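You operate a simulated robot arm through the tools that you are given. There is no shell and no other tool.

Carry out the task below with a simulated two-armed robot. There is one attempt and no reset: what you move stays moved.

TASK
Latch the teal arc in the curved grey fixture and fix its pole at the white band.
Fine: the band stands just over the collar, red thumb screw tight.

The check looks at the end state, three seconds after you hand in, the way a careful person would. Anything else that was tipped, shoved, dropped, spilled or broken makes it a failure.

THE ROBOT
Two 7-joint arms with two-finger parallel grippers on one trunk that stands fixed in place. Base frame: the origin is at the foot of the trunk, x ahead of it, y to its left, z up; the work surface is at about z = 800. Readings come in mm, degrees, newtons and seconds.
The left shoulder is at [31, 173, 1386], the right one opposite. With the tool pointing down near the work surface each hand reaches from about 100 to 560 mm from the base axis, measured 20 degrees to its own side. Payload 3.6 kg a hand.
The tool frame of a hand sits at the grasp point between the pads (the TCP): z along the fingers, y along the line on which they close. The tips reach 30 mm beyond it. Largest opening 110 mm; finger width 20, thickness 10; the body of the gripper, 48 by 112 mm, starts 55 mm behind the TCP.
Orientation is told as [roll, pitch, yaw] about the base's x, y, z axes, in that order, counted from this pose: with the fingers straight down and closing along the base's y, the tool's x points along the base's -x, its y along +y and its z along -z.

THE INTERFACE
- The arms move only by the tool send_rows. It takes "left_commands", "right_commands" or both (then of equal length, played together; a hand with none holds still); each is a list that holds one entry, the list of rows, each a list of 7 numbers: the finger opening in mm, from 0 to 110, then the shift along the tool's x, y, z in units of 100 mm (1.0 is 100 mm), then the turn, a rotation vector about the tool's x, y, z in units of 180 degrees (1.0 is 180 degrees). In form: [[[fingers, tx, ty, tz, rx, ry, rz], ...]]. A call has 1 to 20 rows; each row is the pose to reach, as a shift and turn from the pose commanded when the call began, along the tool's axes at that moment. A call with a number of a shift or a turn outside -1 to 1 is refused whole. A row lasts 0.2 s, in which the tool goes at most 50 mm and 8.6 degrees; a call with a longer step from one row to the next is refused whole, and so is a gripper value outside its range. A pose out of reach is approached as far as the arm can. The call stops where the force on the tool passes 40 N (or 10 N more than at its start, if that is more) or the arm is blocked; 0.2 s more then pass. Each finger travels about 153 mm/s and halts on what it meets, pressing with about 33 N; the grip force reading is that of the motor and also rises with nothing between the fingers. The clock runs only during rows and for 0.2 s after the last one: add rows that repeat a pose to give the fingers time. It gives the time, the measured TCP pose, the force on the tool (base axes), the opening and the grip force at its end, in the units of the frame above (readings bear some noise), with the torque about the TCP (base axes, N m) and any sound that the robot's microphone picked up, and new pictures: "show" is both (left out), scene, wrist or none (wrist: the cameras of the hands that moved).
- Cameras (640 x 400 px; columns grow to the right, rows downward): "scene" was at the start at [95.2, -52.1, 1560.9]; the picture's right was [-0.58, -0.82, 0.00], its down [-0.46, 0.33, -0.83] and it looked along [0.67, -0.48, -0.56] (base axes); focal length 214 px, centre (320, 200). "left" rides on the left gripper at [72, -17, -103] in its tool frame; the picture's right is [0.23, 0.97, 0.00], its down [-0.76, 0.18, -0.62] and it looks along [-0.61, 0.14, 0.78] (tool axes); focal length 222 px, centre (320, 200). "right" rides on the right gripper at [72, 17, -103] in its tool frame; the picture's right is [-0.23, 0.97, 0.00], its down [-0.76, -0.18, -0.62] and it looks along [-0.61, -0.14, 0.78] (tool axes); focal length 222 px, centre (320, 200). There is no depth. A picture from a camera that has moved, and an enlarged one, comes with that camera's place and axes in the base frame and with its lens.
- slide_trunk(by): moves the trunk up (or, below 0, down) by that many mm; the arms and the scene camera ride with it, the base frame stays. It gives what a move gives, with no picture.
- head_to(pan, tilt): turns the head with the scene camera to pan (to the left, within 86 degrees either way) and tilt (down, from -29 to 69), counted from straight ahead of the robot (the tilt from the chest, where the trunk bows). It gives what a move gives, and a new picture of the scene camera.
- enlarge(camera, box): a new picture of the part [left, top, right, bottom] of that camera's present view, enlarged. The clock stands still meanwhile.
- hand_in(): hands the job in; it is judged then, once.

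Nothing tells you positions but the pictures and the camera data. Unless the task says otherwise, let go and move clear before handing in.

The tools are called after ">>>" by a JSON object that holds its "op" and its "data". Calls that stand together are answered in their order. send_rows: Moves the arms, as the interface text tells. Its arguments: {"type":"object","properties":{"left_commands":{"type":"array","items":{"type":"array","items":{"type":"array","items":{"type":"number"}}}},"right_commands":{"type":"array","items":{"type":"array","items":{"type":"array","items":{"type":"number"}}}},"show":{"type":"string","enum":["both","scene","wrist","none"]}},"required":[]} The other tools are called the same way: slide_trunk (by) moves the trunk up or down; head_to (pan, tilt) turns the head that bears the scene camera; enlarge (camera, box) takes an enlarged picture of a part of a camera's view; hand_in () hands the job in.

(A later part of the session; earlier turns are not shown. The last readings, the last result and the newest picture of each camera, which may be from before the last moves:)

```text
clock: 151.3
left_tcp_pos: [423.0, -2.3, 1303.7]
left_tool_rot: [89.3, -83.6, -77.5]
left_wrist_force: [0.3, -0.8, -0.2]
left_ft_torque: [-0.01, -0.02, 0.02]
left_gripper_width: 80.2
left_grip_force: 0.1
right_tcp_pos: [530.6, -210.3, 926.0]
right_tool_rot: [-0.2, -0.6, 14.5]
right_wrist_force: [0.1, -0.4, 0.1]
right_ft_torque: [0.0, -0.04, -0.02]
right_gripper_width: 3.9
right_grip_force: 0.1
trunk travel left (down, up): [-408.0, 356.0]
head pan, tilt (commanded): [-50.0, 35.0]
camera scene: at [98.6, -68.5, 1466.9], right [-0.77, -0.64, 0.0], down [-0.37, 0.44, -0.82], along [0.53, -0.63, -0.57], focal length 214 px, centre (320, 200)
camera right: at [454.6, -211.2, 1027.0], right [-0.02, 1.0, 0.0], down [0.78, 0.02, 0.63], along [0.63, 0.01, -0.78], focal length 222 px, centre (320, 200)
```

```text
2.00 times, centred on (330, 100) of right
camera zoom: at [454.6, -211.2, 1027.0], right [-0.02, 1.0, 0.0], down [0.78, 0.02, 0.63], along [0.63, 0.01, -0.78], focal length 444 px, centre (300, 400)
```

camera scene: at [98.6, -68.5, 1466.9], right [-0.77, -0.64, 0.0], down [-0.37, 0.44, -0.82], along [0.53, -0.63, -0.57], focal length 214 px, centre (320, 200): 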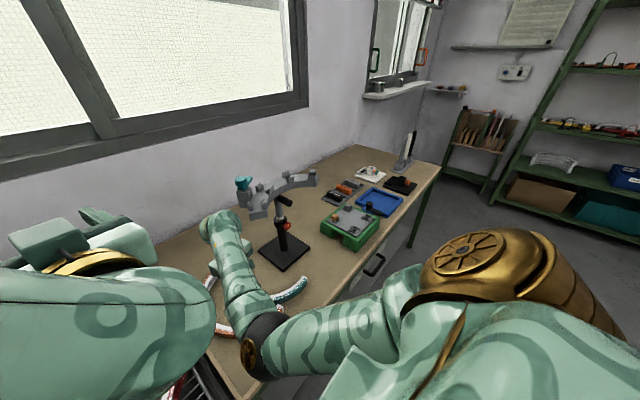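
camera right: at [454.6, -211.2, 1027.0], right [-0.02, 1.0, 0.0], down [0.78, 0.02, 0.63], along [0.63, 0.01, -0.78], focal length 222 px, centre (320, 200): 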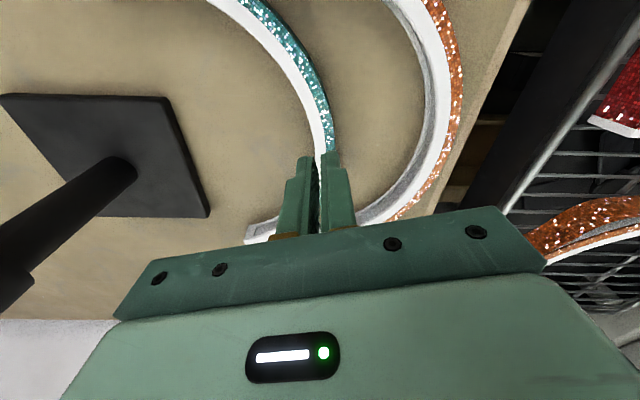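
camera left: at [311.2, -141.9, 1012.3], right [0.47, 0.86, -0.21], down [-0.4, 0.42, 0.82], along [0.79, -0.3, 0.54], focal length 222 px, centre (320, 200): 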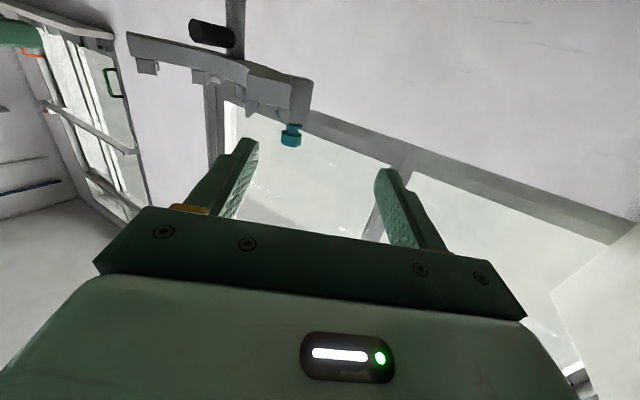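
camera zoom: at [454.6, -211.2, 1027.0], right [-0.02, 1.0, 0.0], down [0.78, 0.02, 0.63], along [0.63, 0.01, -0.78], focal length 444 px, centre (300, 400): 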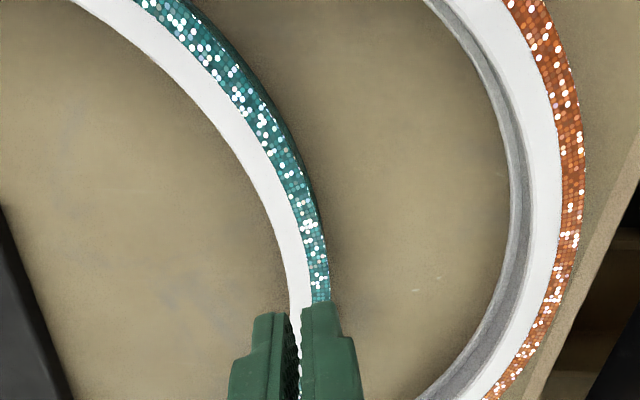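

The profile is plain: flat top, vertical outer wall, about 23 mm high. I'll reopen, go down again a little deeper, and this time check the grip with a tiny lift first.

>>> {"op": "send_rows", "data": {"right_commands": [[[30, 0, 0, 0, 0, 0, 0], [54, 0, 0, 0, 0, 0, 0], [54, 0, 0, 0.3, 0, 0, 0], [54, 0, 0, 0.6, 0, 0, 0], [54, 0, 0, 0.8, 0, 0, 0], [54, 0, 0, 0.8, 0, 0, 0]]], "show": "none"}}

>>> {"op": "enlarge", "data": {"camera": "right", "box": [220, 80, 420, 240]}}

```text
clock: 152.8
left_tcp_pos: [421.6, -1.7, 1303.2]
left_tool_rot: [89.4, -83.6, -77.7]
left_wrist_force: [0.2, 0.2, 0.0]
left_ft_torque: [0.0, 0.01, -0.01]
left_gripper_width: 79.9
left_grip_force: 0.1
right_tcp_pos: [528.3, -208.0, 842.0]
right_tool_rot: [0.0, -0.2, 14.7]
right_wrist_force: [-0.1, -0.7, 0.2]
right_ft_torque: [0.02, 0.01, 0.02]
right_gripper_width: 53.9
right_grip_force: 0.0
trunk travel left (down, up): [-408.0, 356.0]
head pan, tilt (commanded): [-50.0, 35.0]
```

```text
2.50 times, centred on (320, 160) of right
camera zoom: at [452.8, -209.1, 945.2], right [-0.03, 1.0, 0.0], down [0.78, 0.02, 0.63], along [0.63, 0.02, -0.78], focal length 555 px, centre (320, 300)
```

zoom: 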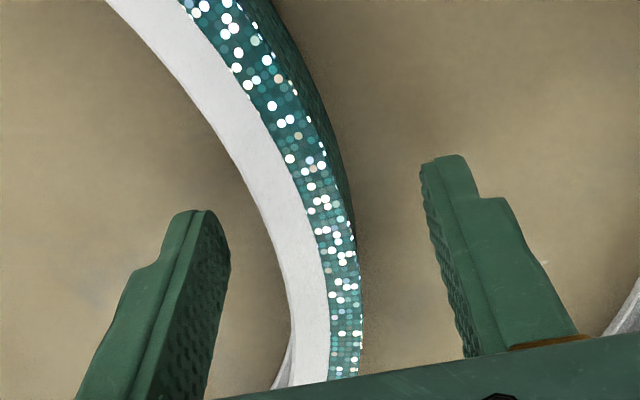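

>>> {"op": "send_rows", "data": {"right_commands": [[[54, 0, -0.02, 0.06, 0, 0, -0.015], [54, 0, -0.02, 0.115, 0, 0, -0.015], [54, 0, -0.02, 0.115, 0, 0, -0.015], [36, 0, -0.02, 0.115, 0, 0, -0.015], [22, 0, -0.02, 0.115, 0, 0, -0.015], [10, 0, -0.02, 0.115, 0, 0, -0.015], [0, 0, -0.02, 0.115, 0, 0, -0.015], [0, 0, -0.02, 0.115, 0, 0, -0.015], [0, 0, -0.02, 0.115, 0, 0, -0.015]]], "show": "none"}}

>>> {"op": "enlarge", "data": {"camera": "right", "box": [220, 80, 420, 240]}}

```text
clock: 154.8
left_tcp_pos: [423.4, -1.7, 1303.1]
left_tool_rot: [89.4, -83.6, -77.7]
left_wrist_force: [0.0, -0.3, 0.4]
left_ft_torque: [0.03, -0.04, -0.01]
left_gripper_width: 79.9
left_grip_force: 0.0
right_tcp_pos: [530.2, -211.2, 832.7]
right_tool_rot: [0.1, -0.2, 17.4]
right_wrist_force: [0.7, -0.6, 0.8]
right_ft_torque: [0.03, -0.02, 0.02]
right_gripper_width: 21.0
right_grip_force: 33.4
trunk travel left (down, up): [-408.0, 356.0]
head pan, tilt (commanded): [-50.0, 35.0]
```

```text
2.50 times, centred on (320, 160) of right
camera zoom: at [454.1, -216.1, 933.9], right [-0.07, 1.0, 0.0], down [0.78, 0.06, 0.63], along [0.62, 0.05, -0.78], focal length 555 px, centre (320, 300)
```

zoom: 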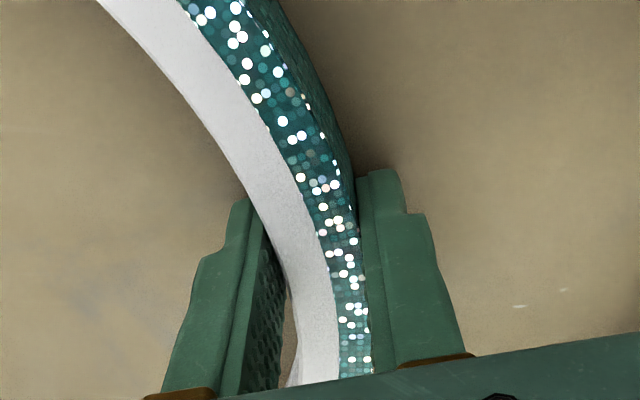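

>>> {"op": "send_rows", "data": {"right_commands": [[[0, 0, 0, -0.01, 0, 0, 0], [0, 0, 0, -0.02, 0, 0, 0], [0, 0, 0, -0.03, 0, 0, 0], [0, 0, 0, -0.04, 0, 0, 0]]], "show": "none"}}

>>> {"op": "enlarge", "data": {"camera": "right", "box": [220, 80, 420, 240]}}

```text
clock: 155.8
left_tcp_pos: [422.7, -2.0, 1304.4]
left_tool_rot: [89.3, -83.6, -77.6]
left_wrist_force: [-0.2, 0.3, 0.6]
left_ft_torque: [0.0, 0.0, 0.0]
left_gripper_width: 80.1
left_grip_force: 0.1
right_tcp_pos: [530.5, -210.7, 836.3]
right_tool_rot: [0.0, -0.3, 17.3]
right_wrist_force: [0.1, 0.3, -2.6]
right_ft_torque: [0.09, 0.02, 0.0]
right_gripper_width: 21.0
right_grip_force: 32.9
trunk travel left (down, up): [-408.0, 356.0]
head pan, tilt (commanded): [-50.0, 35.0]
```

```text
2.50 times, centred on (320, 160) of right
camera zoom: at [454.4, -215.8, 937.5], right [-0.07, 1.0, 0.0], down [0.78, 0.06, 0.63], along [0.62, 0.05, -0.78], focal length 555 px, centre (320, 300)
```

zoom: 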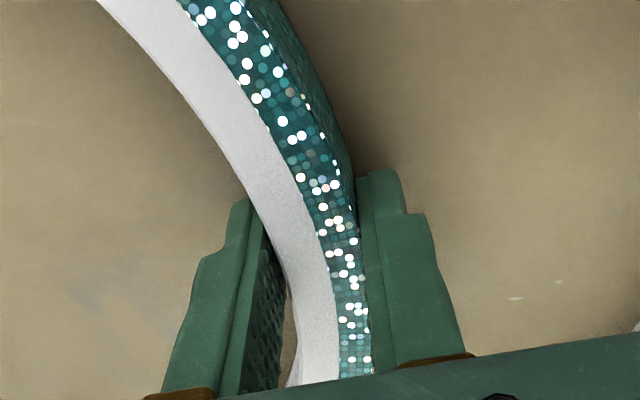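

Now it holds: 4 mm up, weight about 2.6 N, width unchanged. I'll continue lifting gently.

>>> {"op": "send_rows", "data": {"right_commands": [[[0, 0, 0, -0.02, 0, 0, 0], [0, 0, 0, -0.05, 0, 0, 0], [0, 0, 0, -0.08, 0, 0, 0], [0, 0, 0, -0.12, 0, 0, 0], [0, 0, 0, -0.16, 0, 0, 0], [0, 0, 0, -0.2, 0, 0, 0], [0, 0, 0, -0.24, 0, 0, 0], [0, 0, 0, -0.28, 0, 0, 0]]]}}

```text
clock: 157.6
left_tcp_pos: [423.5, -2.8, 1302.8]
left_tool_rot: [89.3, -83.6, -77.5]
left_wrist_force: [0.2, -0.7, 0.7]
left_ft_torque: [0.02, -0.03, 0.03]
left_gripper_width: 79.9
left_grip_force: 0.0
right_tcp_pos: [531.2, -212.4, 863.7]
right_tool_rot: [-0.1, -0.2, 17.2]
right_wrist_force: [-0.1, -0.1, -2.1]
right_ft_torque: [0.08, 0.05, -0.02]
right_gripper_width: 21.3
right_grip_force: 32.8
trunk travel left (down, up): [-408.0, 356.0]
head pan, tilt (commanded): [-50.0, 35.0]
camera scene: at [98.7, -68.5, 1466.9], right [-0.77, -0.64, 0.0], down [-0.37, 0.44, -0.82], along [0.53, -0.63, -0.57], focal length 214 px, centre (320, 200)
camera right: at [455.0, -216.4, 965.9], right [-0.07, 1.0, 0.0], down [0.78, 0.06, 0.63], along [0.62, 0.05, -0.78], focal length 222 px, centre (320, 200)
```

scene: 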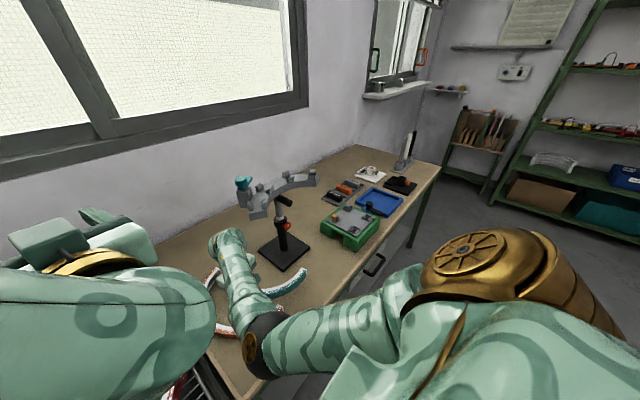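
right: 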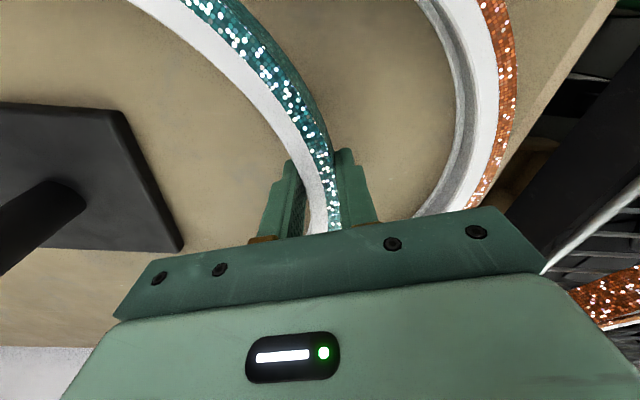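

The arc is held securely. Plan: shift it 40 mm left for clearance, raise the trunk by 100 and the arm until it is above the lever, then turn it about -100° over the fixture. First, shift it and move the left hand a bit farther left.

>>> {"op": "send_rows", "data": {"left_commands": [[[80, 0, 0.1, 0, 0, 0, 0], [80, 0, 0.2, 0, 0, 0, 0], [80, 0, 0.3, 0, 0, 0, 0], [80, 0, 0.4, 0, 0, 0, 0], [80, 0, 0.5, 0, 0, 0, 0], [80, 0, 0.6, 0, 0, 0, 0], [80, 0, 0.7, 0, 0, 0, 0], [80, 0, 0.7, 0, 0, 0, 0]]], "right_commands": [[[0, 0, 0, -0.04, 0, 0, 0], [0, -0.02, 0.06, -0.08, 0, 0, 0], [0, -0.04, 0.12, -0.12, 0, 0, 0], [0, -0.06, 0.18, -0.16, 0, 0, 0], [0, -0.08, 0.24, -0.2, 0, 0, 0], [0, -0.1, 0.3, -0.24, 0, 0, 0], [0, -0.12, 0.37, -0.28, 0, 0, 0], [0, -0.12, 0.37, -0.28, 0, 0, 0]]], "show": "wrist"}}

```text
clock: 159.3
left_tcp_pos: [408.8, 66.3, 1310.5]
left_tool_rot: [89.3, -83.5, -77.6]
left_wrist_force: [-0.2, -0.4, 0.3]
left_ft_torque: [0.02, 0.03, -0.05]
left_gripper_width: 80.2
left_grip_force: 0.1
right_tcp_pos: [537.0, -181.5, 900.5]
right_tool_rot: [-0.8, -1.0, 16.7]
right_wrist_force: [-0.2, -1.2, -2.0]
right_ft_torque: [0.11, 0.03, 0.0]
right_gripper_width: 21.1
right_grip_force: 32.6
trunk travel left (down, up): [-408.0, 356.0]
head pan, tilt (commanded): [-50.0, 35.0]
camera right: at [460.1, -183.7, 1000.5], right [-0.06, 1.0, -0.01], down [0.77, 0.05, 0.64], along [0.64, 0.03, -0.77], focal length 222 px, centre (320, 200)
camera left: at [309.4, 37.8, 1237.5], right [-0.2, 0.97, -0.12], down [-0.63, -0.04, 0.78], along [0.75, 0.23, 0.62], focal length 222 px, centre (320, 200)
```

right: 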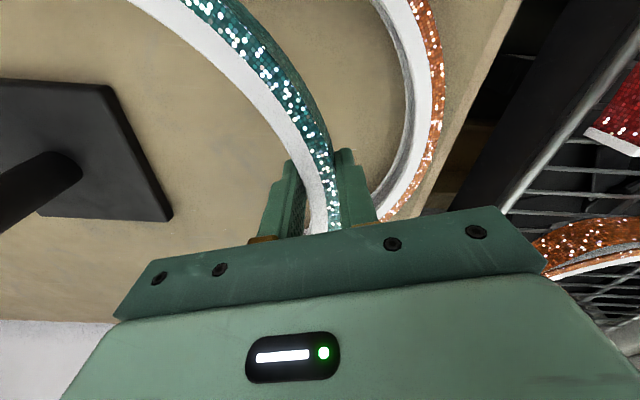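
left: 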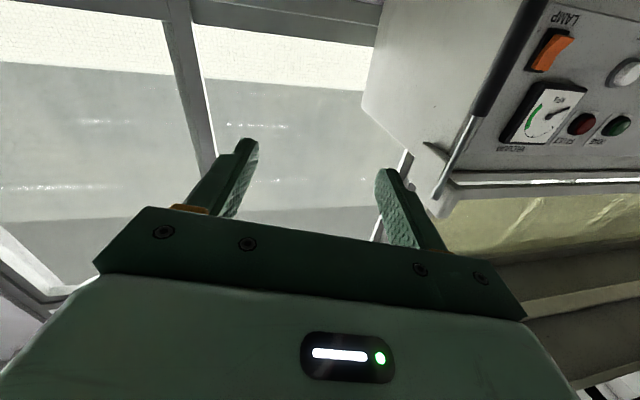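

Still held. Now raise the trunk by 100 mm, carrying the arc up gently.

>>> {"op": "slide_trunk", "data": {"by": 50}}

>>> {"op": "slide_trunk", "data": {"by": 50}}

>>> {"op": "send_rows", "data": {"right_commands": [[[0, 0, 0.02, -0.06, 0, 0, 0], [0, 0, 0.04, -0.14, 0, 0, 0], [0, 0, 0.06, -0.22, 0, 0, 0], [0, 0, 0.08, -0.3, 0, 0, 0], [0, 0, 0.1, -0.4, 0, 0, 0], [0, 0, 0.1, -0.5, 0, 0, 0], [0, 0, 0.1, -0.5, 0, 0, 0]]]}}

```text
clock: 160.3
left_tcp_pos: [408.6, 66.5, 1360.8]
left_tool_rot: [89.0, -83.6, -77.4]
left_wrist_force: [0.7, -0.6, -0.5]
left_ft_torque: [-0.02, -0.01, -0.02]
left_gripper_width: 80.2
left_grip_force: 0.1
right_tcp_pos: [529.6, -182.3, 939.3]
right_tool_rot: [-0.9, 0.1, 16.8]
right_wrist_force: [0.4, 0.0, -2.3]
right_ft_torque: [0.08, 0.01, -0.03]
right_gripper_width: 20.7
right_grip_force: 33.2
trunk travel left (down, up): [-458.0, 306.0]
head pan, tilt (commanded): [-50.0, 35.0]
```

```text
clock: 161.2
left_tcp_pos: [409.5, 66.8, 1411.5]
left_tool_rot: [89.3, -83.6, -77.5]
left_wrist_force: [-0.5, 0.4, 0.1]
left_ft_torque: [0.02, 0.01, -0.01]
left_gripper_width: 79.9
left_grip_force: 0.1
right_tcp_pos: [530.1, -177.8, 990.6]
right_tool_rot: [-0.3, -0.2, 16.9]
right_wrist_force: [1.4, 0.6, -1.6]
right_ft_torque: [0.08, 0.03, 0.02]
right_gripper_width: 20.7
right_grip_force: 33.3
trunk travel left (down, up): [-508.0, 256.0]
head pan, tilt (commanded): [-50.0, 35.0]
```

```text
clock: 162.8
left_tcp_pos: [410.1, 66.4, 1410.7]
left_tool_rot: [89.3, -83.6, -77.6]
left_wrist_force: [0.2, 0.6, 0.5]
left_ft_torque: [-0.03, -0.01, 0.04]
left_gripper_width: 80.1
left_grip_force: 0.0
right_tcp_pos: [531.4, -167.1, 1046.5]
right_tool_rot: [-0.5, -0.9, 16.9]
right_wrist_force: [0.6, 0.9, -2.1]
right_ft_torque: [0.11, 0.06, -0.01]
right_gripper_width: 21.1
right_grip_force: 32.7
trunk travel left (down, up): [-508.0, 256.0]
head pan, tilt (commanded): [-50.0, 35.0]
camera scene: at [78.8, -68.5, 1567.5], right [-0.77, -0.64, 0.0], down [-0.37, 0.44, -0.82], along [0.53, -0.63, -0.57], focal length 214 px, centre (320, 200)
camera right: at [454.6, -171.1, 1148.1], right [-0.07, 1.0, -0.01], down [0.77, 0.06, 0.63], along [0.63, 0.04, -0.77], focal length 222 px, centre (320, 200)
```

scene: 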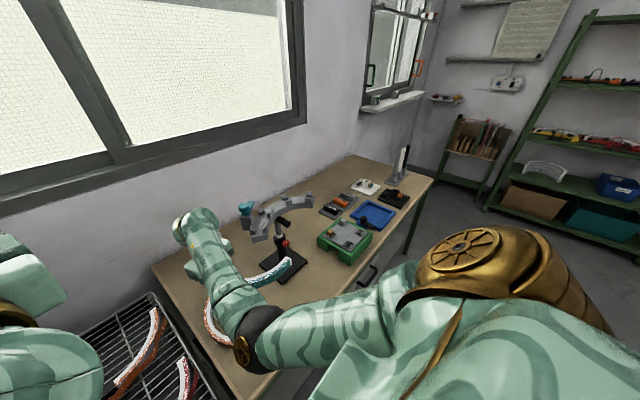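
right: 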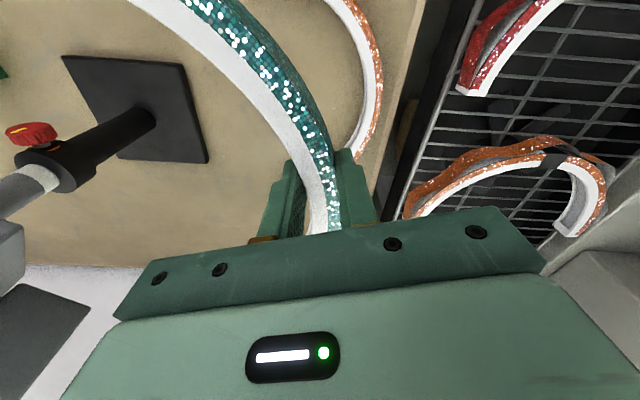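

>>> {"op": "send_rows", "data": {"right_commands": [[[0, 0, 0.01, -0.08, 0, 0, 0], [0, 0, 0.02, -0.18, 0, 0, 0], [0, 0, 0.02, -0.3, 0, 0, 0], [0, 0, 0.02, -0.42, 0, 0, 0], [0, 0, 0.02, -0.54, 0, 0, 0], [0, 0, 0.02, -0.66, 0, 0, 0], [0, 0, 0.02, -0.78, 0, 0, 0], [0, 0, 0.02, -0.88, 0, 0, 0], [0, 0, 0.02, -0.95, 0, 0, 0], [0, 0, 0.02, -0.95, 0, 0, 0]]]}}

```text
clock: 165.0
left_tcp_pos: [408.9, 66.4, 1410.6]
left_tool_rot: [89.3, -83.5, -77.6]
left_wrist_force: [-0.6, -0.2, 0.4]
left_ft_torque: [-0.02, 0.0, 0.02]
left_gripper_width: 80.0
left_grip_force: 0.0
right_tcp_pos: [525.7, -161.2, 1136.3]
right_tool_rot: [0.0, -0.3, 17.3]
right_wrist_force: [-0.7, 0.0, -2.6]
right_ft_torque: [0.11, 0.0, 0.04]
right_gripper_width: 20.9
right_grip_force: 32.9
trunk travel left (down, up): [-508.0, 256.0]
head pan, tilt (commanded): [-50.0, 35.0]
camera scene: at [78.7, -68.4, 1567.5], right [-0.77, -0.64, 0.0], down [-0.37, 0.44, -0.82], along [0.53, -0.63, -0.57], focal length 214 px, centre (320, 200)
camera right: at [450.1, -165.9, 1239.3], right [-0.07, 1.0, 0.0], down [0.78, 0.06, 0.63], along [0.62, 0.05, -0.78], focal length 222 px, centre (320, 200)
```

scene: 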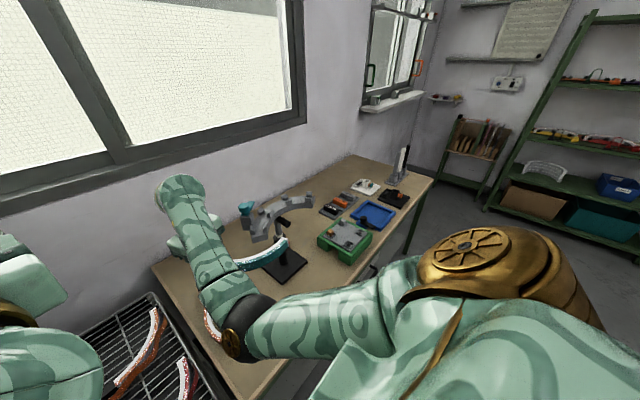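
right: 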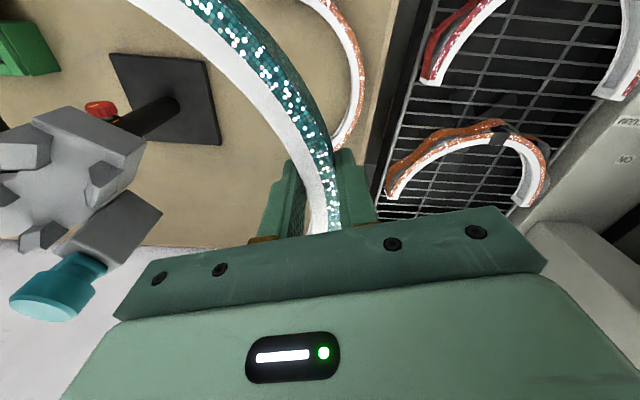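

>>> {"op": "send_rows", "data": {"right_commands": [[[0, 0, 0, -0.08, 0, 0, 0], [0, 0, 0, -0.18, 0, 0, 0], [0, 0, 0, -0.3, 0, 0, 0], [0, 0, 0, -0.42, 0, 0, 0], [0, 0, 0, -0.54, 0, 0, 0], [0, 0, 0, -0.66, 0, 0, 0], [0, 0, 0, -0.78, 0, 0, 0], [0, 0, 0, -0.88, 0, 0, 0], [0, 0, 0, -0.97, 0, 0, 0], [0, 0, 0, -0.97, 0, 0, 0]]]}}

```text
clock: 167.2
left_tcp_pos: [407.6, 66.2, 1411.4]
left_tool_rot: [89.3, -83.5, -77.7]
left_wrist_force: [0.4, 0.0, 0.2]
left_ft_torque: [0.03, -0.03, -0.01]
left_gripper_width: 80.1
left_grip_force: 0.1
right_tcp_pos: [565.7, -165.2, 1214.4]
right_tool_rot: [0.0, -0.2, 17.3]
right_wrist_force: [0.3, -0.9, -2.1]
right_ft_torque: [0.09, 0.03, 0.0]
right_gripper_width: 20.9
right_grip_force: 33.4
right hand out of reach, approached as far as the arm can: row 2, 3, 4, 5, 6, 7, 8, 9, 10
trunk travel left (down, up): [-508.0, 256.0]
head pan, tilt (commanded): [-50.0, 35.0]
camera scene: at [78.7, -68.5, 1567.5], right [-0.77, -0.64, 0.0], down [-0.37, 0.44, -0.82], along [0.53, -0.63, -0.57], focal length 214 px, centre (320, 200)
camera right: at [490.8, -170.2, 1316.9], right [-0.07, 1.0, 0.0], down [0.78, 0.06, 0.63], along [0.62, 0.05, -0.78], focal length 222 px, centre (320, 200)
```

scene: 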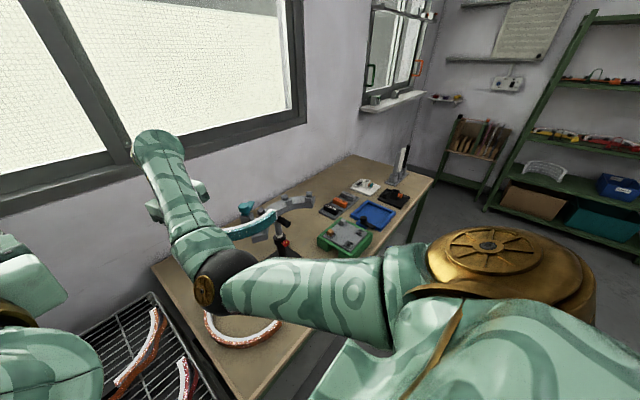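
right: 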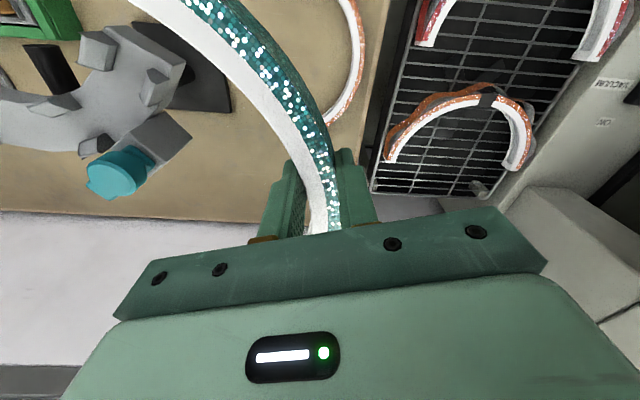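

At the wrist's limit but the arc is still held. I'll raise the trunk another 40 mm to gain height over the lever.

>>> {"op": "slide_trunk", "data": {"by": 40}}

>>> {"op": "send_rows", "data": {"right_commands": [[[0, 0, 0, 0, 0, 0, 0.03], [0, 0, 0, 0, 0, 0, 0.06], [0, 0, 0, 0, 0, 0, 0.09], [0, 0, 0, 0, 0, 0, 0.12], [0, 0, 0, 0, 0, 0, 0.15], [0, 0, 0, 0, 0, 0, 0.18]]]}}

```text
clock: 168.0
left_tcp_pos: [410.0, 66.0, 1452.5]
left_tool_rot: [89.2, -83.6, -77.4]
left_wrist_force: [0.5, 0.8, -0.1]
left_ft_torque: [0.04, -0.02, -0.01]
left_gripper_width: 80.1
left_grip_force: 0.0
right_tcp_pos: [565.6, -166.5, 1253.4]
right_tool_rot: [0.1, -0.2, 17.2]
right_wrist_force: [0.2, -0.1, -2.0]
right_ft_torque: [0.09, 0.02, -0.01]
right_gripper_width: 21.2
right_grip_force: 32.8
trunk travel left (down, up): [-548.0, 216.0]
head pan, tilt (commanded): [-50.0, 35.0]
```

```text
clock: 169.4
left_tcp_pos: [409.7, 66.4, 1451.4]
left_tool_rot: [89.4, -83.7, -77.7]
left_wrist_force: [-0.1, 0.3, 0.9]
left_ft_torque: [-0.02, -0.01, 0.01]
left_gripper_width: 79.8
left_grip_force: 0.0
right_tcp_pos: [565.3, -166.5, 1254.9]
right_tool_rot: [0.1, -0.2, -15.2]
right_wrist_force: [1.2, 0.3, -2.0]
right_ft_torque: [0.1, -0.02, -0.01]
right_gripper_width: 20.9
right_grip_force: 32.9
trunk travel left (down, up): [-548.0, 216.0]
head pan, tilt (commanded): [-50.0, 35.0]
camera scene: at [74.0, -68.4, 1607.7], right [-0.77, -0.64, 0.0], down [-0.37, 0.44, -0.82], along [0.53, -0.63, -0.57], focal length 214 px, centre (320, 200)
camera right: at [498.8, -129.9, 1356.4], right [0.47, 0.88, 0.0], down [0.69, -0.37, 0.63], along [0.55, -0.29, -0.78], focal length 222 px, centre (320, 200)
```

scene: 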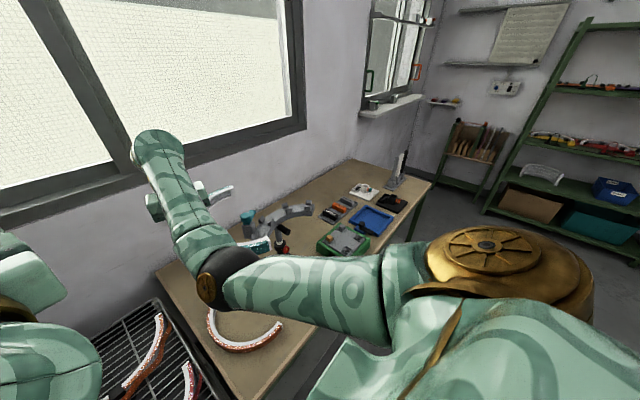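
right: 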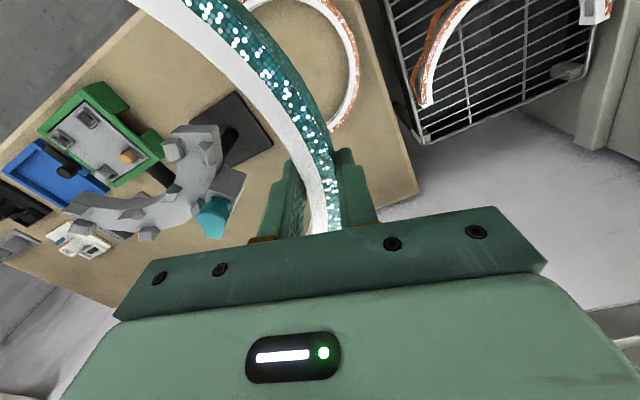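

The arc is above everything now, yaw -15°. I'll first carry it toward the fixture without turning further (keeping it away from my elbow), then turn it there.

>>> {"op": "send_rows", "data": {"right_commands": [[[0, -0.06, -0.1, 0, 0, 0, 0], [0, -0.12, -0.22, 0, 0, 0, 0], [0, -0.18, -0.34, 0, 0, 0, 0], [0, -0.25, -0.46, 0, 0, 0, 0], [0, -0.32, -0.58, 0, 0, 0, 0], [0, -0.38, -0.7, 0, 0, 0, 0], [0, -0.44, -0.8, 0, 0, 0, 0], [0, -0.5, -0.895, 0, 0, 0, 0]]], "show": "none"}}

>>> {"op": "send_rows", "data": {"right_commands": [[[0, -0.03, -0.1, 0, 0, 0, 0], [0, -0.06, -0.22, 0, 0, 0, 0], [0, -0.1, -0.34, 0, 0, 0, 0], [0, -0.14, -0.46, 0, 0, 0, 0], [0, -0.18, -0.58, 0, 0, 0, 0], [0, -0.22, -0.7, 0, 0, 0, 0], [0, -0.26, -0.8, 0, 0, 0, 0], [0, -0.29, -0.89, 0, 0, 0, 0]]]}}

```text
clock: 171.2
left_tcp_pos: [409.3, 65.3, 1450.9]
left_tool_rot: [89.3, -83.5, -77.6]
left_wrist_force: [-0.4, 0.3, 0.0]
left_ft_torque: [0.01, -0.04, -0.01]
left_gripper_width: 79.9
left_grip_force: 0.1
right_tcp_pos: [591.9, -265.8, 1253.2]
right_tool_rot: [0.2, -0.2, -15.1]
right_wrist_force: [-0.5, 0.5, -0.8]
right_ft_torque: [0.08, -0.06, 0.0]
right_gripper_width: 20.9
right_grip_force: 32.8
trunk travel left (down, up): [-548.0, 216.0]
head pan, tilt (commanded): [-50.0, 35.0]
```

```text
clock: 173.0
left_tcp_pos: [409.2, 66.6, 1451.0]
left_tool_rot: [89.4, -83.6, -77.7]
left_wrist_force: [-0.1, -0.4, 0.8]
left_ft_torque: [-0.03, 0.03, 0.02]
left_gripper_width: 80.1
left_grip_force: 0.0
right_tcp_pos: [594.3, -360.4, 1254.6]
right_tool_rot: [0.2, -0.2, -15.1]
right_wrist_force: [0.2, -0.7, -1.9]
right_ft_torque: [0.09, -0.02, -0.01]
right_gripper_width: 20.9
right_grip_force: 33.1
trunk travel left (down, up): [-548.0, 216.0]
head pan, tilt (commanded): [-50.0, 35.0]
camera scene: at [74.1, -69.0, 1607.7], right [-0.77, -0.64, 0.0], down [-0.37, 0.44, -0.82], along [0.53, -0.63, -0.57], focal length 214 px, centre (320, 200)
camera right: at [528.9, -323.7, 1356.8], right [0.47, 0.88, 0.0], down [0.69, -0.37, 0.63], along [0.55, -0.29, -0.78], focal length 222 px, centre (320, 200)
```

scene: 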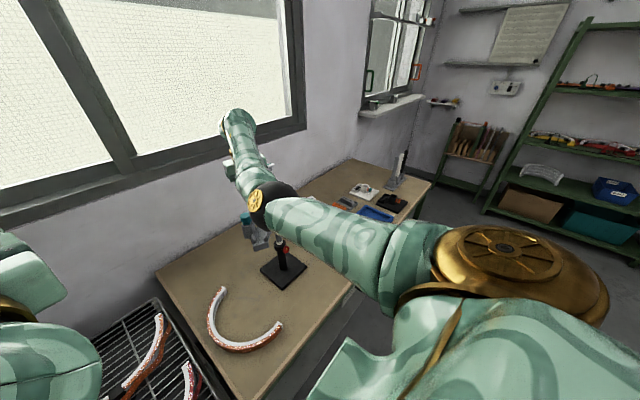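
right: 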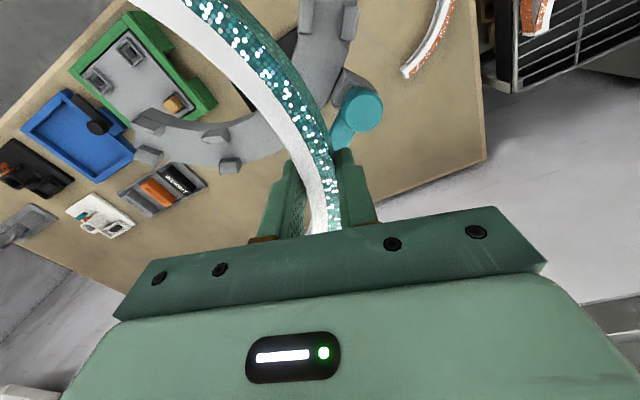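

Now I'll turn the arc toward its final orientation while moving over the fixture.

>>> {"op": "send_rows", "data": {"right_commands": [[[0, -0.02, -0.1, 0, 0, 0, 0.03], [0, -0.04, -0.2, 0, 0, 0, 0.065], [0, -0.06, -0.3, 0, 0, 0, 0.1], [0, -0.08, -0.4, 0, 0, 0, 0.135], [0, -0.1, -0.5, 0, 0, 0, 0.17], [0, -0.1, -0.53, 0, 0, 0, 0.205], [0, -0.1, -0.53, 0, 0, 0, 0.24], [0, -0.1, -0.53, 0, 0, 0, 0.275], [0, -0.1, -0.53, 0, 0, 0, 0.31], [0, -0.1, -0.53, 0, 0, 0, 0.345], [0, -0.1, -0.53, 0, 0, 0, 0.38], [0, -0.1, -0.53, 0, 0, 0, 0.38]]]}}

>>> {"op": "enlarge", "data": {"camera": "right", "box": [120, 0, 480, 240]}}

```text
clock: 175.6
left_tcp_pos: [409.1, 65.2, 1450.5]
left_tool_rot: [89.3, -83.7, -77.7]
left_wrist_force: [-0.5, 0.3, 0.9]
left_ft_torque: [0.03, -0.01, -0.01]
left_gripper_width: 80.1
left_grip_force: 0.1
right_tcp_pos: [572.3, -409.2, 1254.8]
right_tool_rot: [0.2, 0.1, -83.5]
right_wrist_force: [-0.6, 0.5, -2.1]
right_ft_torque: [0.01, -0.09, 0.0]
right_gripper_width: 20.8
right_grip_force: 32.8
right hand out of reach, approached as far as the arm can: row 9, 10, 11, 12
trunk travel left (down, up): [-548.0, 216.0]
head pan, tilt (commanded): [-50.0, 35.0]
camera scene: at [74.2, -69.3, 1607.7], right [-0.77, -0.64, 0.0], down [-0.37, 0.44, -0.82], along [0.53, -0.63, -0.57], focal length 214 px, centre (320, 200)
camera right: at [580.0, -334.7, 1358.0], right [0.99, -0.12, 0.0], down [-0.09, -0.78, 0.62], along [-0.07, -0.62, -0.78], focal length 222 px, centre (320, 200)
```

scene: 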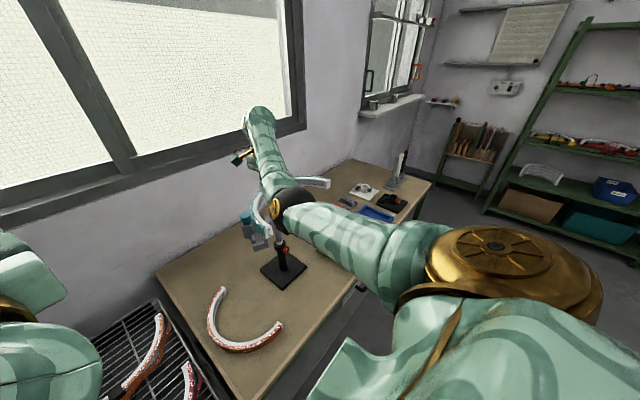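
right: 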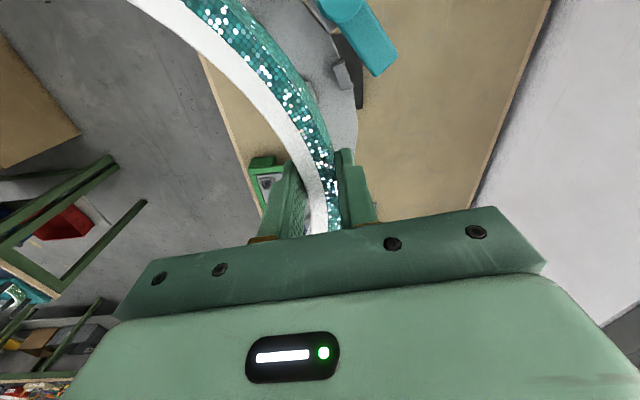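

```text
1.67 times, centred on (300, 120) of right
camera zoom: at [580.0, -334.7, 1358.0], right [0.99, -0.12, 0.0], down [-0.09, -0.78, 0.62], along [-0.07, -0.62, -0.78], focal length 370 px, centre (353, 333)
```

zoom: 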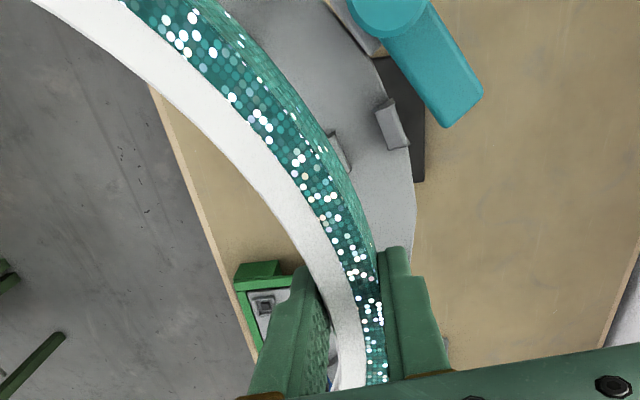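

The arc is now over the fixture, oriented about right. I'll look from the head as well to judge the alignment.

>>> {"op": "enlarge", "data": {"camera": "scene", "box": [220, 150, 350, 270]}}

```text
3.33 times, centred on (285, 210) of scene
camera zoom: at [74.2, -69.3, 1607.7], right [-0.77, -0.64, 0.0], down [-0.37, 0.44, -0.82], along [0.53, -0.63, -0.57], focal length 715 px, centre (437, 167)
```

zoom: 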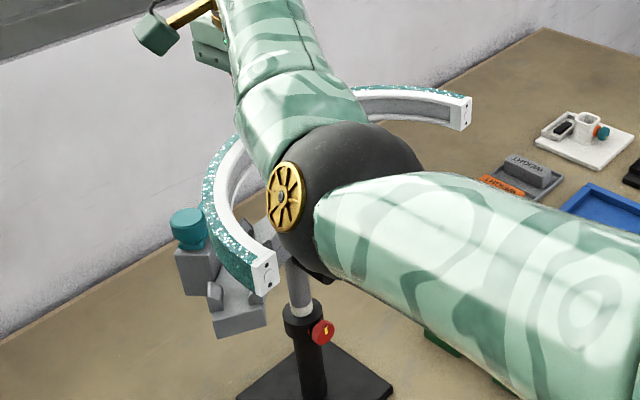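

>>> {"op": "enlarge", "data": {"camera": "right", "box": [300, 0, 420, 160]}}

>>> {"op": "enlarge", "data": {"camera": "right", "box": [220, 60, 380, 240]}}

```text
2.50 times, centred on (360, 80) of right
camera zoom: at [580.0, -334.7, 1358.0], right [0.99, -0.12, 0.0], down [-0.09, -0.78, 0.62], along [-0.07, -0.62, -0.78], focal length 555 px, centre (220, 500)
```

zoom: 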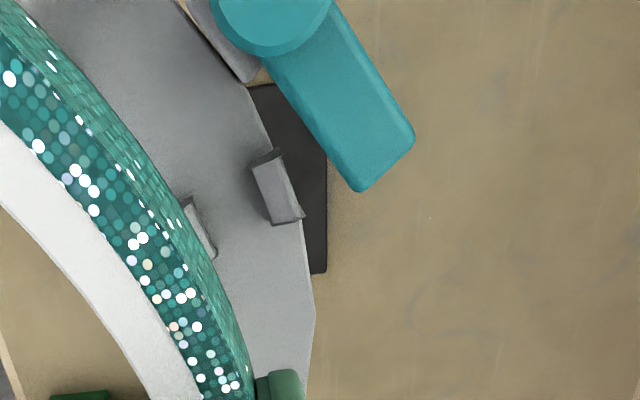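

```text
2.22 times, centred on (300, 150) of right
camera zoom: at [580.0, -334.7, 1358.0], right [0.99, -0.12, 0.0], down [-0.09, -0.78, 0.62], along [-0.07, -0.62, -0.78], focal length 494 px, centre (364, 311)
```

zoom: 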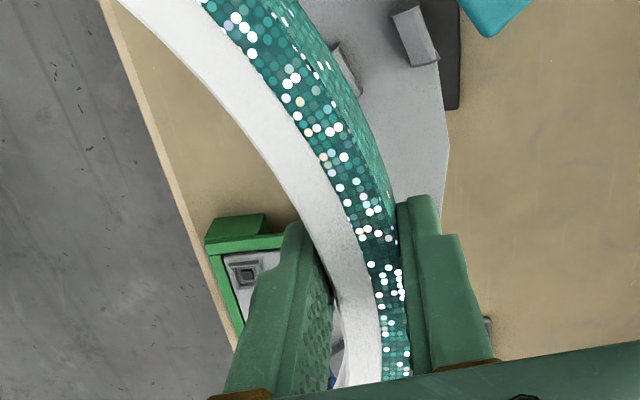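

I've worked out the alignment: the arc needs to move about 15 mm outward (+x) and turn another 4–5° so the fingers clear the posts. I'll do that at this height first.

>>> {"op": "send_rows", "data": {"right_commands": [[[0, 0, 0.05, 0, 0, 0, 0.008], [0, 0, 0.1, 0, 0, 0, 0.016], [0, 0, 0.153, 0, 0, 0, 0.025], [0, 0, 0.153, 0.08, 0, 0, 0.025], [0, 0, 0.153, 0.16, 0, 0, 0.025], [0, 0, 0.153, 0.24, 0, 0, 0.025], [0, 0, 0.153, 0.32, 0, 0, 0.025], [0, 0, 0.153, 0.32, 0, 0, 0.025]]], "show": "wrist"}}

>>> {"op": "enlarge", "data": {"camera": "right", "box": [120, 0, 480, 240]}}

```text
clock: 177.4
left_tcp_pos: [409.4, 65.8, 1451.4]
left_tool_rot: [89.3, -83.6, -77.7]
left_wrist_force: [0.2, 0.1, 0.2]
left_ft_torque: [-0.04, -0.06, 0.0]
left_gripper_width: 79.7
left_grip_force: 0.1
right_tcp_pos: [561.1, -396.0, 1233.8]
right_tool_rot: [0.2, 0.1, -87.9]
right_wrist_force: [-0.7, 1.1, -2.6]
right_ft_torque: [-0.01, -0.09, 0.0]
right_gripper_width: 21.0
right_grip_force: 33.0
right hand out of reach, approached as far as the arm can: row 1, 2, 3, 4, 5, 6, 7, 8
trunk travel left (down, up): [-548.0, 216.0]
head pan, tilt (commanded): [-50.0, 35.0]
camera right: at [574.2, -322.3, 1336.1], right [0.98, -0.19, 0.0], down [-0.15, -0.77, 0.62], along [-0.12, -0.61, -0.78], focal length 222 px, centre (320, 200)
```

right: 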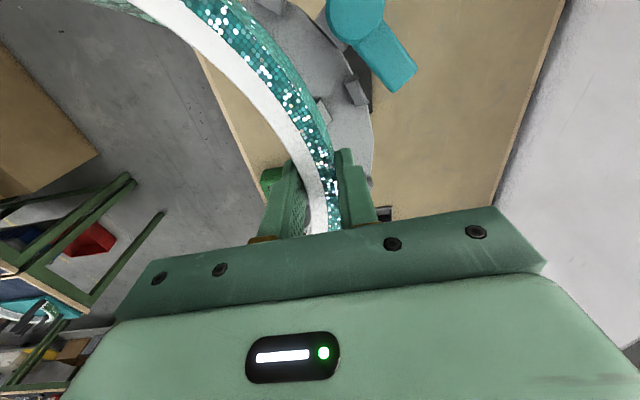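

```text
1.67 times, centred on (300, 120) of right
camera zoom: at [574.2, -322.3, 1336.1], right [0.98, -0.19, 0.0], down [-0.15, -0.77, 0.62], along [-0.12, -0.61, -0.78], focal length 370 px, centre (353, 333)
```

zoom: 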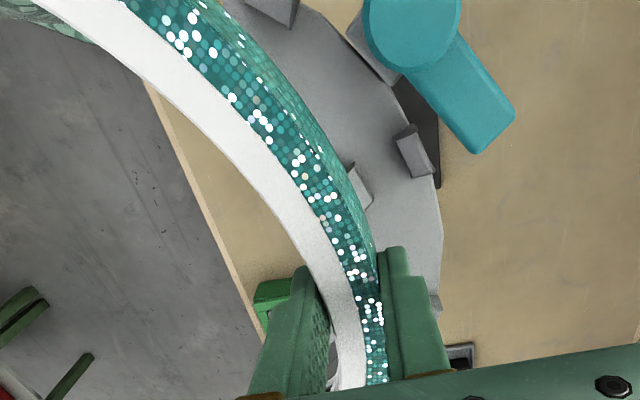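

The arm reached the needed yaw (-87.9°) but pulled inward. Keeping that yaw, I'll try moving it outward again.

>>> {"op": "send_rows", "data": {"right_commands": [[[0, -0.03, 0.06, 0, 0, 0, 0], [0, -0.06, 0.12, 0, 0, 0, 0], [0, -0.09, 0.18, 0, 0, 0, 0], [0, -0.12, 0.24, 0, 0, 0, 0], [0, -0.12, 0.27, 0, 0, 0, 0]]], "show": "scene"}}

```text
clock: 178.6
left_tcp_pos: [408.4, 65.5, 1451.9]
left_tool_rot: [89.5, -83.6, -77.6]
left_wrist_force: [-0.1, -0.8, -1.1]
left_ft_torque: [0.03, 0.01, -0.01]
left_gripper_width: 79.8
left_grip_force: 0.1
right_tcp_pos: [559.8, -396.2, 1233.8]
right_tool_rot: [0.2, 0.2, -88.0]
right_wrist_force: [0.7, 0.1, -2.0]
right_ft_torque: [-0.02, -0.06, 0.02]
right_gripper_width: 20.8
right_grip_force: 33.0
right hand out of reach, approached as far as the arm can: row 1, 2, 3, 4, 5
trunk travel left (down, up): [-548.0, 216.0]
head pan, tilt (commanded): [-50.0, 35.0]
camera scene: at [74.0, -68.6, 1607.7], right [-0.77, -0.64, 0.0], down [-0.37, 0.44, -0.82], along [0.53, -0.63, -0.57], focal length 214 px, centre (320, 200)
```

scene: 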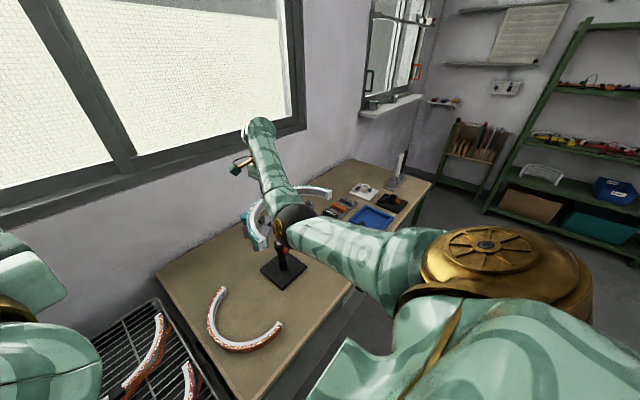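

It's blocked at this trunk height; earlier, with the trunk lower, the arm could turn further here. I'll ease the turn back a bit, then lower the trunk in steps while raising the hand equally, keeping the arc above the fixture.

>>> {"op": "send_rows", "data": {"right_commands": [[[0, 0, 0.03, -0.08, 0, 0, -0.03], [0, 0, 0.06, -0.16, 0, 0, -0.06], [0, 0, 0.1, -0.24, 0, 0, -0.08], [0, 0, 0.14, -0.32, 0, 0, -0.08], [0, 0, 0.18, -0.4, 0, 0, -0.08], [0, 0, 0.2, -0.5, 0, 0, -0.08], [0, 0, 0.2, -0.6, 0, 0, -0.08], [0, 0, 0.2, -0.7, 0, 0, -0.08], [0, 0, 0.2, -0.7, 0, 0, -0.08]]], "show": "scene"}}

```text
clock: 180.6
left_tcp_pos: [409.7, 66.3, 1451.2]
left_tool_rot: [89.3, -83.6, -77.6]
left_wrist_force: [-0.1, -0.3, 0.4]
left_ft_torque: [-0.01, 0.02, 0.02]
left_gripper_width: 80.0
left_grip_force: 0.0
right_tcp_pos: [580.8, -394.5, 1304.0]
right_tool_rot: [0.2, 0.0, -73.6]
right_wrist_force: [0.5, 0.4, -1.9]
right_ft_torque: [0.02, -0.09, 0.01]
right_gripper_width: 21.0
right_grip_force: 33.1
trunk travel left (down, up): [-548.0, 216.0]
head pan, tilt (commanded): [-50.0, 35.0]
camera scene: at [74.2, -68.7, 1607.7], right [-0.77, -0.64, 0.0], down [-0.37, 0.44, -0.82], along [0.53, -0.63, -0.57], focal length 214 px, centre (320, 200)
```

scene: 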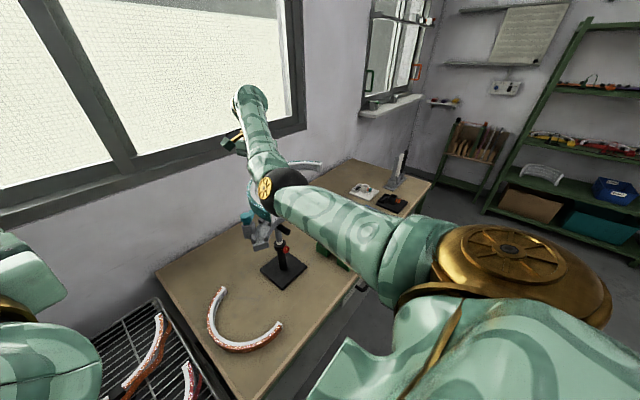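

>>> {"op": "slide_trunk", "data": {"by": -60}}

>>> {"op": "send_rows", "data": {"right_commands": [[[0, 0, 0, -0.08, 0, 0, 0], [0, 0, 0, -0.18, 0, 0, 0], [0, 0, 0, -0.28, 0, 0, 0], [0, 0, 0, -0.38, 0, 0, 0], [0, 0, 0, -0.48, 0, 0, 0], [0, 0, 0, -0.58, 0, 0, 0], [0, 0, 0, -0.6, 0, 0, 0]]], "show": "none"}}

>>> {"op": "slide_trunk", "data": {"by": -60}}

>>> {"op": "send_rows", "data": {"right_commands": [[[0, 0, 0, -0.08, 0, 0, 0], [0, 0, 0, -0.18, 0, 0, 0], [0, 0, 0, -0.28, 0, 0, 0], [0, 0, 0, -0.38, 0, 0, 0], [0, 0, 0, -0.48, 0, 0, 0], [0, 0, 0, -0.58, 0, 0, 0], [0, 0, 0, -0.6, 0, 0, 0]]], "show": "scene"}}

```text
clock: 181.6
left_tcp_pos: [409.4, 65.9, 1391.8]
left_tool_rot: [89.3, -83.7, -77.6]
left_wrist_force: [-0.3, 0.8, -0.9]
left_ft_torque: [0.0, 0.0, -0.01]
left_gripper_width: 80.2
left_grip_force: 0.0
right_tcp_pos: [580.6, -395.0, 1244.0]
right_tool_rot: [0.3, 0.0, -73.6]
right_wrist_force: [-0.4, -0.9, -1.5]
right_ft_torque: [0.02, -0.1, 0.03]
right_gripper_width: 21.1
right_grip_force: 33.3
trunk travel left (down, up): [-488.0, 276.0]
head pan, tilt (commanded): [-50.0, 35.0]
```

```text
clock: 183.2
left_tcp_pos: [410.0, 66.6, 1391.8]
left_tool_rot: [89.3, -83.6, -77.6]
left_wrist_force: [0.6, -0.6, 1.0]
left_ft_torque: [0.01, -0.03, -0.02]
left_gripper_width: 80.0
left_grip_force: 0.1
right_tcp_pos: [581.3, -395.7, 1304.8]
right_tool_rot: [0.2, 0.0, -73.6]
right_wrist_force: [1.0, 0.5, -1.8]
right_ft_torque: [0.01, -0.1, -0.01]
right_gripper_width: 21.0
right_grip_force: 33.2
trunk travel left (down, up): [-488.0, 276.0]
head pan, tilt (commanded): [-50.0, 35.0]
```

```text
clock: 184.2
left_tcp_pos: [409.2, 66.5, 1332.4]
left_tool_rot: [89.5, -83.5, -77.8]
left_wrist_force: [-0.1, -0.7, 0.3]
left_ft_torque: [-0.02, 0.02, -0.05]
left_gripper_width: 79.9
left_grip_force: 0.3
right_tcp_pos: [579.9, -395.5, 1245.0]
right_tool_rot: [0.4, 0.0, -73.6]
right_wrist_force: [0.0, -0.6, -1.6]
right_ft_torque: [0.03, -0.12, -0.01]
right_gripper_width: 20.8
right_grip_force: 33.3
trunk travel left (down, up): [-428.0, 336.0]
head pan, tilt (commanded): [-50.0, 35.0]
```

```text
clock: 185.8
left_tcp_pos: [408.8, 67.2, 1331.5]
left_tool_rot: [89.4, -83.7, -77.7]
left_wrist_force: [0.2, 0.5, -0.3]
left_ft_torque: [0.01, 0.0, -0.01]
left_gripper_width: 79.9
left_grip_force: 0.0
right_tcp_pos: [580.9, -395.7, 1304.0]
right_tool_rot: [0.2, 0.0, -73.6]
right_wrist_force: [0.6, 0.4, -1.7]
right_ft_torque: [0.0, -0.08, 0.01]
right_gripper_width: 20.6
right_grip_force: 32.6
trunk travel left (down, up): [-428.0, 336.0]
head pan, tilt (commanded): [-50.0, 35.0]
camera scene: at [93.8, -68.6, 1487.0], right [-0.77, -0.64, 0.0], down [-0.37, 0.44, -0.82], along [0.53, -0.63, -0.57], focal length 214 px, centre (320, 200)
```

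scene: 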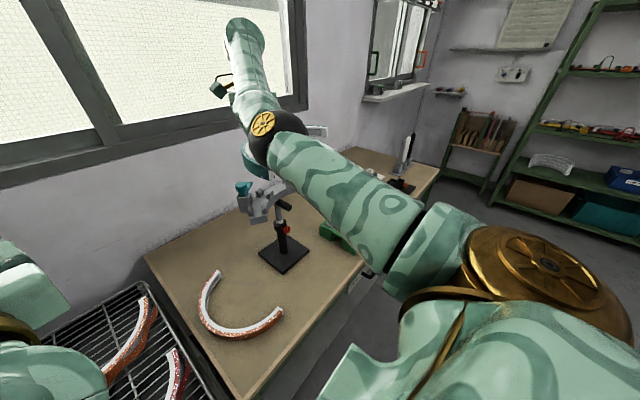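

>>> {"op": "slide_trunk", "data": {"by": -60}}

>>> {"op": "send_rows", "data": {"right_commands": [[[0, 0, 0, -0.08, 0, 0, 0], [0, 0, 0, -0.18, 0, 0, 0], [0, 0, 0, -0.28, 0, 0, 0], [0, 0, 0, -0.38, 0, 0, 0], [0, 0, 0, -0.48, 0, 0, 0], [0, 0, 0, -0.52, 0, 0, 0]]], "show": "none"}}

>>> {"op": "slide_trunk", "data": {"by": -50}}

>>> {"op": "send_rows", "data": {"right_commands": [[[0, 0, 0, 0, 0, 0, 0.02], [0, 0, 0, 0, 0, 0, 0.04], [0, 0, 0, 0, 0, 0, 0.06], [0, 0, 0, 0, 0, 0, 0.075], [0, 0, 0, 0, 0, 0, 0.08]]], "show": "scene"}}

```text
clock: 186.8
left_tcp_pos: [407.9, 66.5, 1272.4]
left_tool_rot: [89.5, -83.6, -77.9]
left_wrist_force: [0.0, -0.3, 0.4]
left_ft_torque: [0.0, 0.01, 0.01]
left_gripper_width: 80.3
left_grip_force: 0.0
right_tcp_pos: [579.6, -395.8, 1245.0]
right_tool_rot: [0.3, 0.1, -73.5]
right_wrist_force: [-0.4, 0.2, -1.7]
right_ft_torque: [0.05, -0.1, -0.04]
right_gripper_width: 20.8
right_grip_force: 32.6
trunk travel left (down, up): [-368.0, 396.0]
head pan, tilt (commanded): [-50.0, 35.0]
```

```text
clock: 188.2
left_tcp_pos: [409.5, 65.4, 1271.9]
left_tool_rot: [89.4, -83.6, -77.6]
left_wrist_force: [-0.4, 0.7, 0.1]
left_ft_torque: [0.03, 0.02, 0.01]
left_gripper_width: 80.0
left_grip_force: 0.0
right_tcp_pos: [579.6, -396.0, 1295.3]
right_tool_rot: [0.3, 0.0, -73.5]
right_wrist_force: [0.0, 1.3, -1.4]
right_ft_torque: [0.01, -0.08, 0.01]
right_gripper_width: 21.1
right_grip_force: 32.6
trunk travel left (down, up): [-368.0, 396.0]
head pan, tilt (commanded): [-50.0, 35.0]
```

```text
clock: 189.1
left_tcp_pos: [408.4, 66.2, 1221.7]
left_tool_rot: [89.7, -83.5, -78.1]
left_wrist_force: [0.5, -0.4, 0.6]
left_ft_torque: [0.01, 0.02, 0.02]
left_gripper_width: 79.9
left_grip_force: 0.1
right_tcp_pos: [579.7, -395.6, 1247.2]
right_tool_rot: [0.3, 0.0, -73.6]
right_wrist_force: [-0.6, -0.6, -1.1]
right_ft_torque: [0.0, -0.1, 0.0]
right_gripper_width: 20.9
right_grip_force: 33.2
trunk travel left (down, up): [-318.0, 446.0]
head pan, tilt (commanded): [-50.0, 35.0]
```

```text
clock: 190.3
left_tcp_pos: [408.8, 66.9, 1221.1]
left_tool_rot: [89.2, -83.5, -77.5]
left_wrist_force: [-0.3, -0.7, 0.4]
left_ft_torque: [-0.01, 0.02, 0.04]
left_gripper_width: 80.2
left_grip_force: 0.1
right_tcp_pos: [580.1, -395.3, 1245.9]
right_tool_rot: [0.2, 0.1, -88.0]
right_wrist_force: [-0.1, 0.4, -2.4]
right_ft_torque: [-0.01, -0.08, 0.01]
right_gripper_width: 20.8
right_grip_force: 33.4
trunk travel left (down, up): [-318.0, 446.0]
head pan, tilt (commanded): [-50.0, 35.0]
camera scene: at [128.4, -68.6, 1375.7], right [-0.77, -0.64, 0.0], down [-0.37, 0.44, -0.82], along [0.53, -0.63, -0.57], focal length 214 px, centre (320, 200)
```

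scene: 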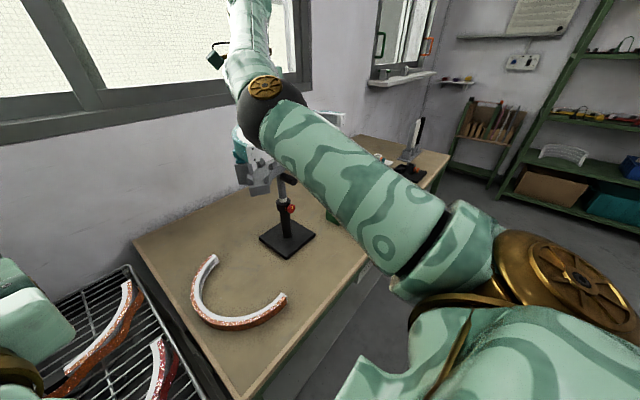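

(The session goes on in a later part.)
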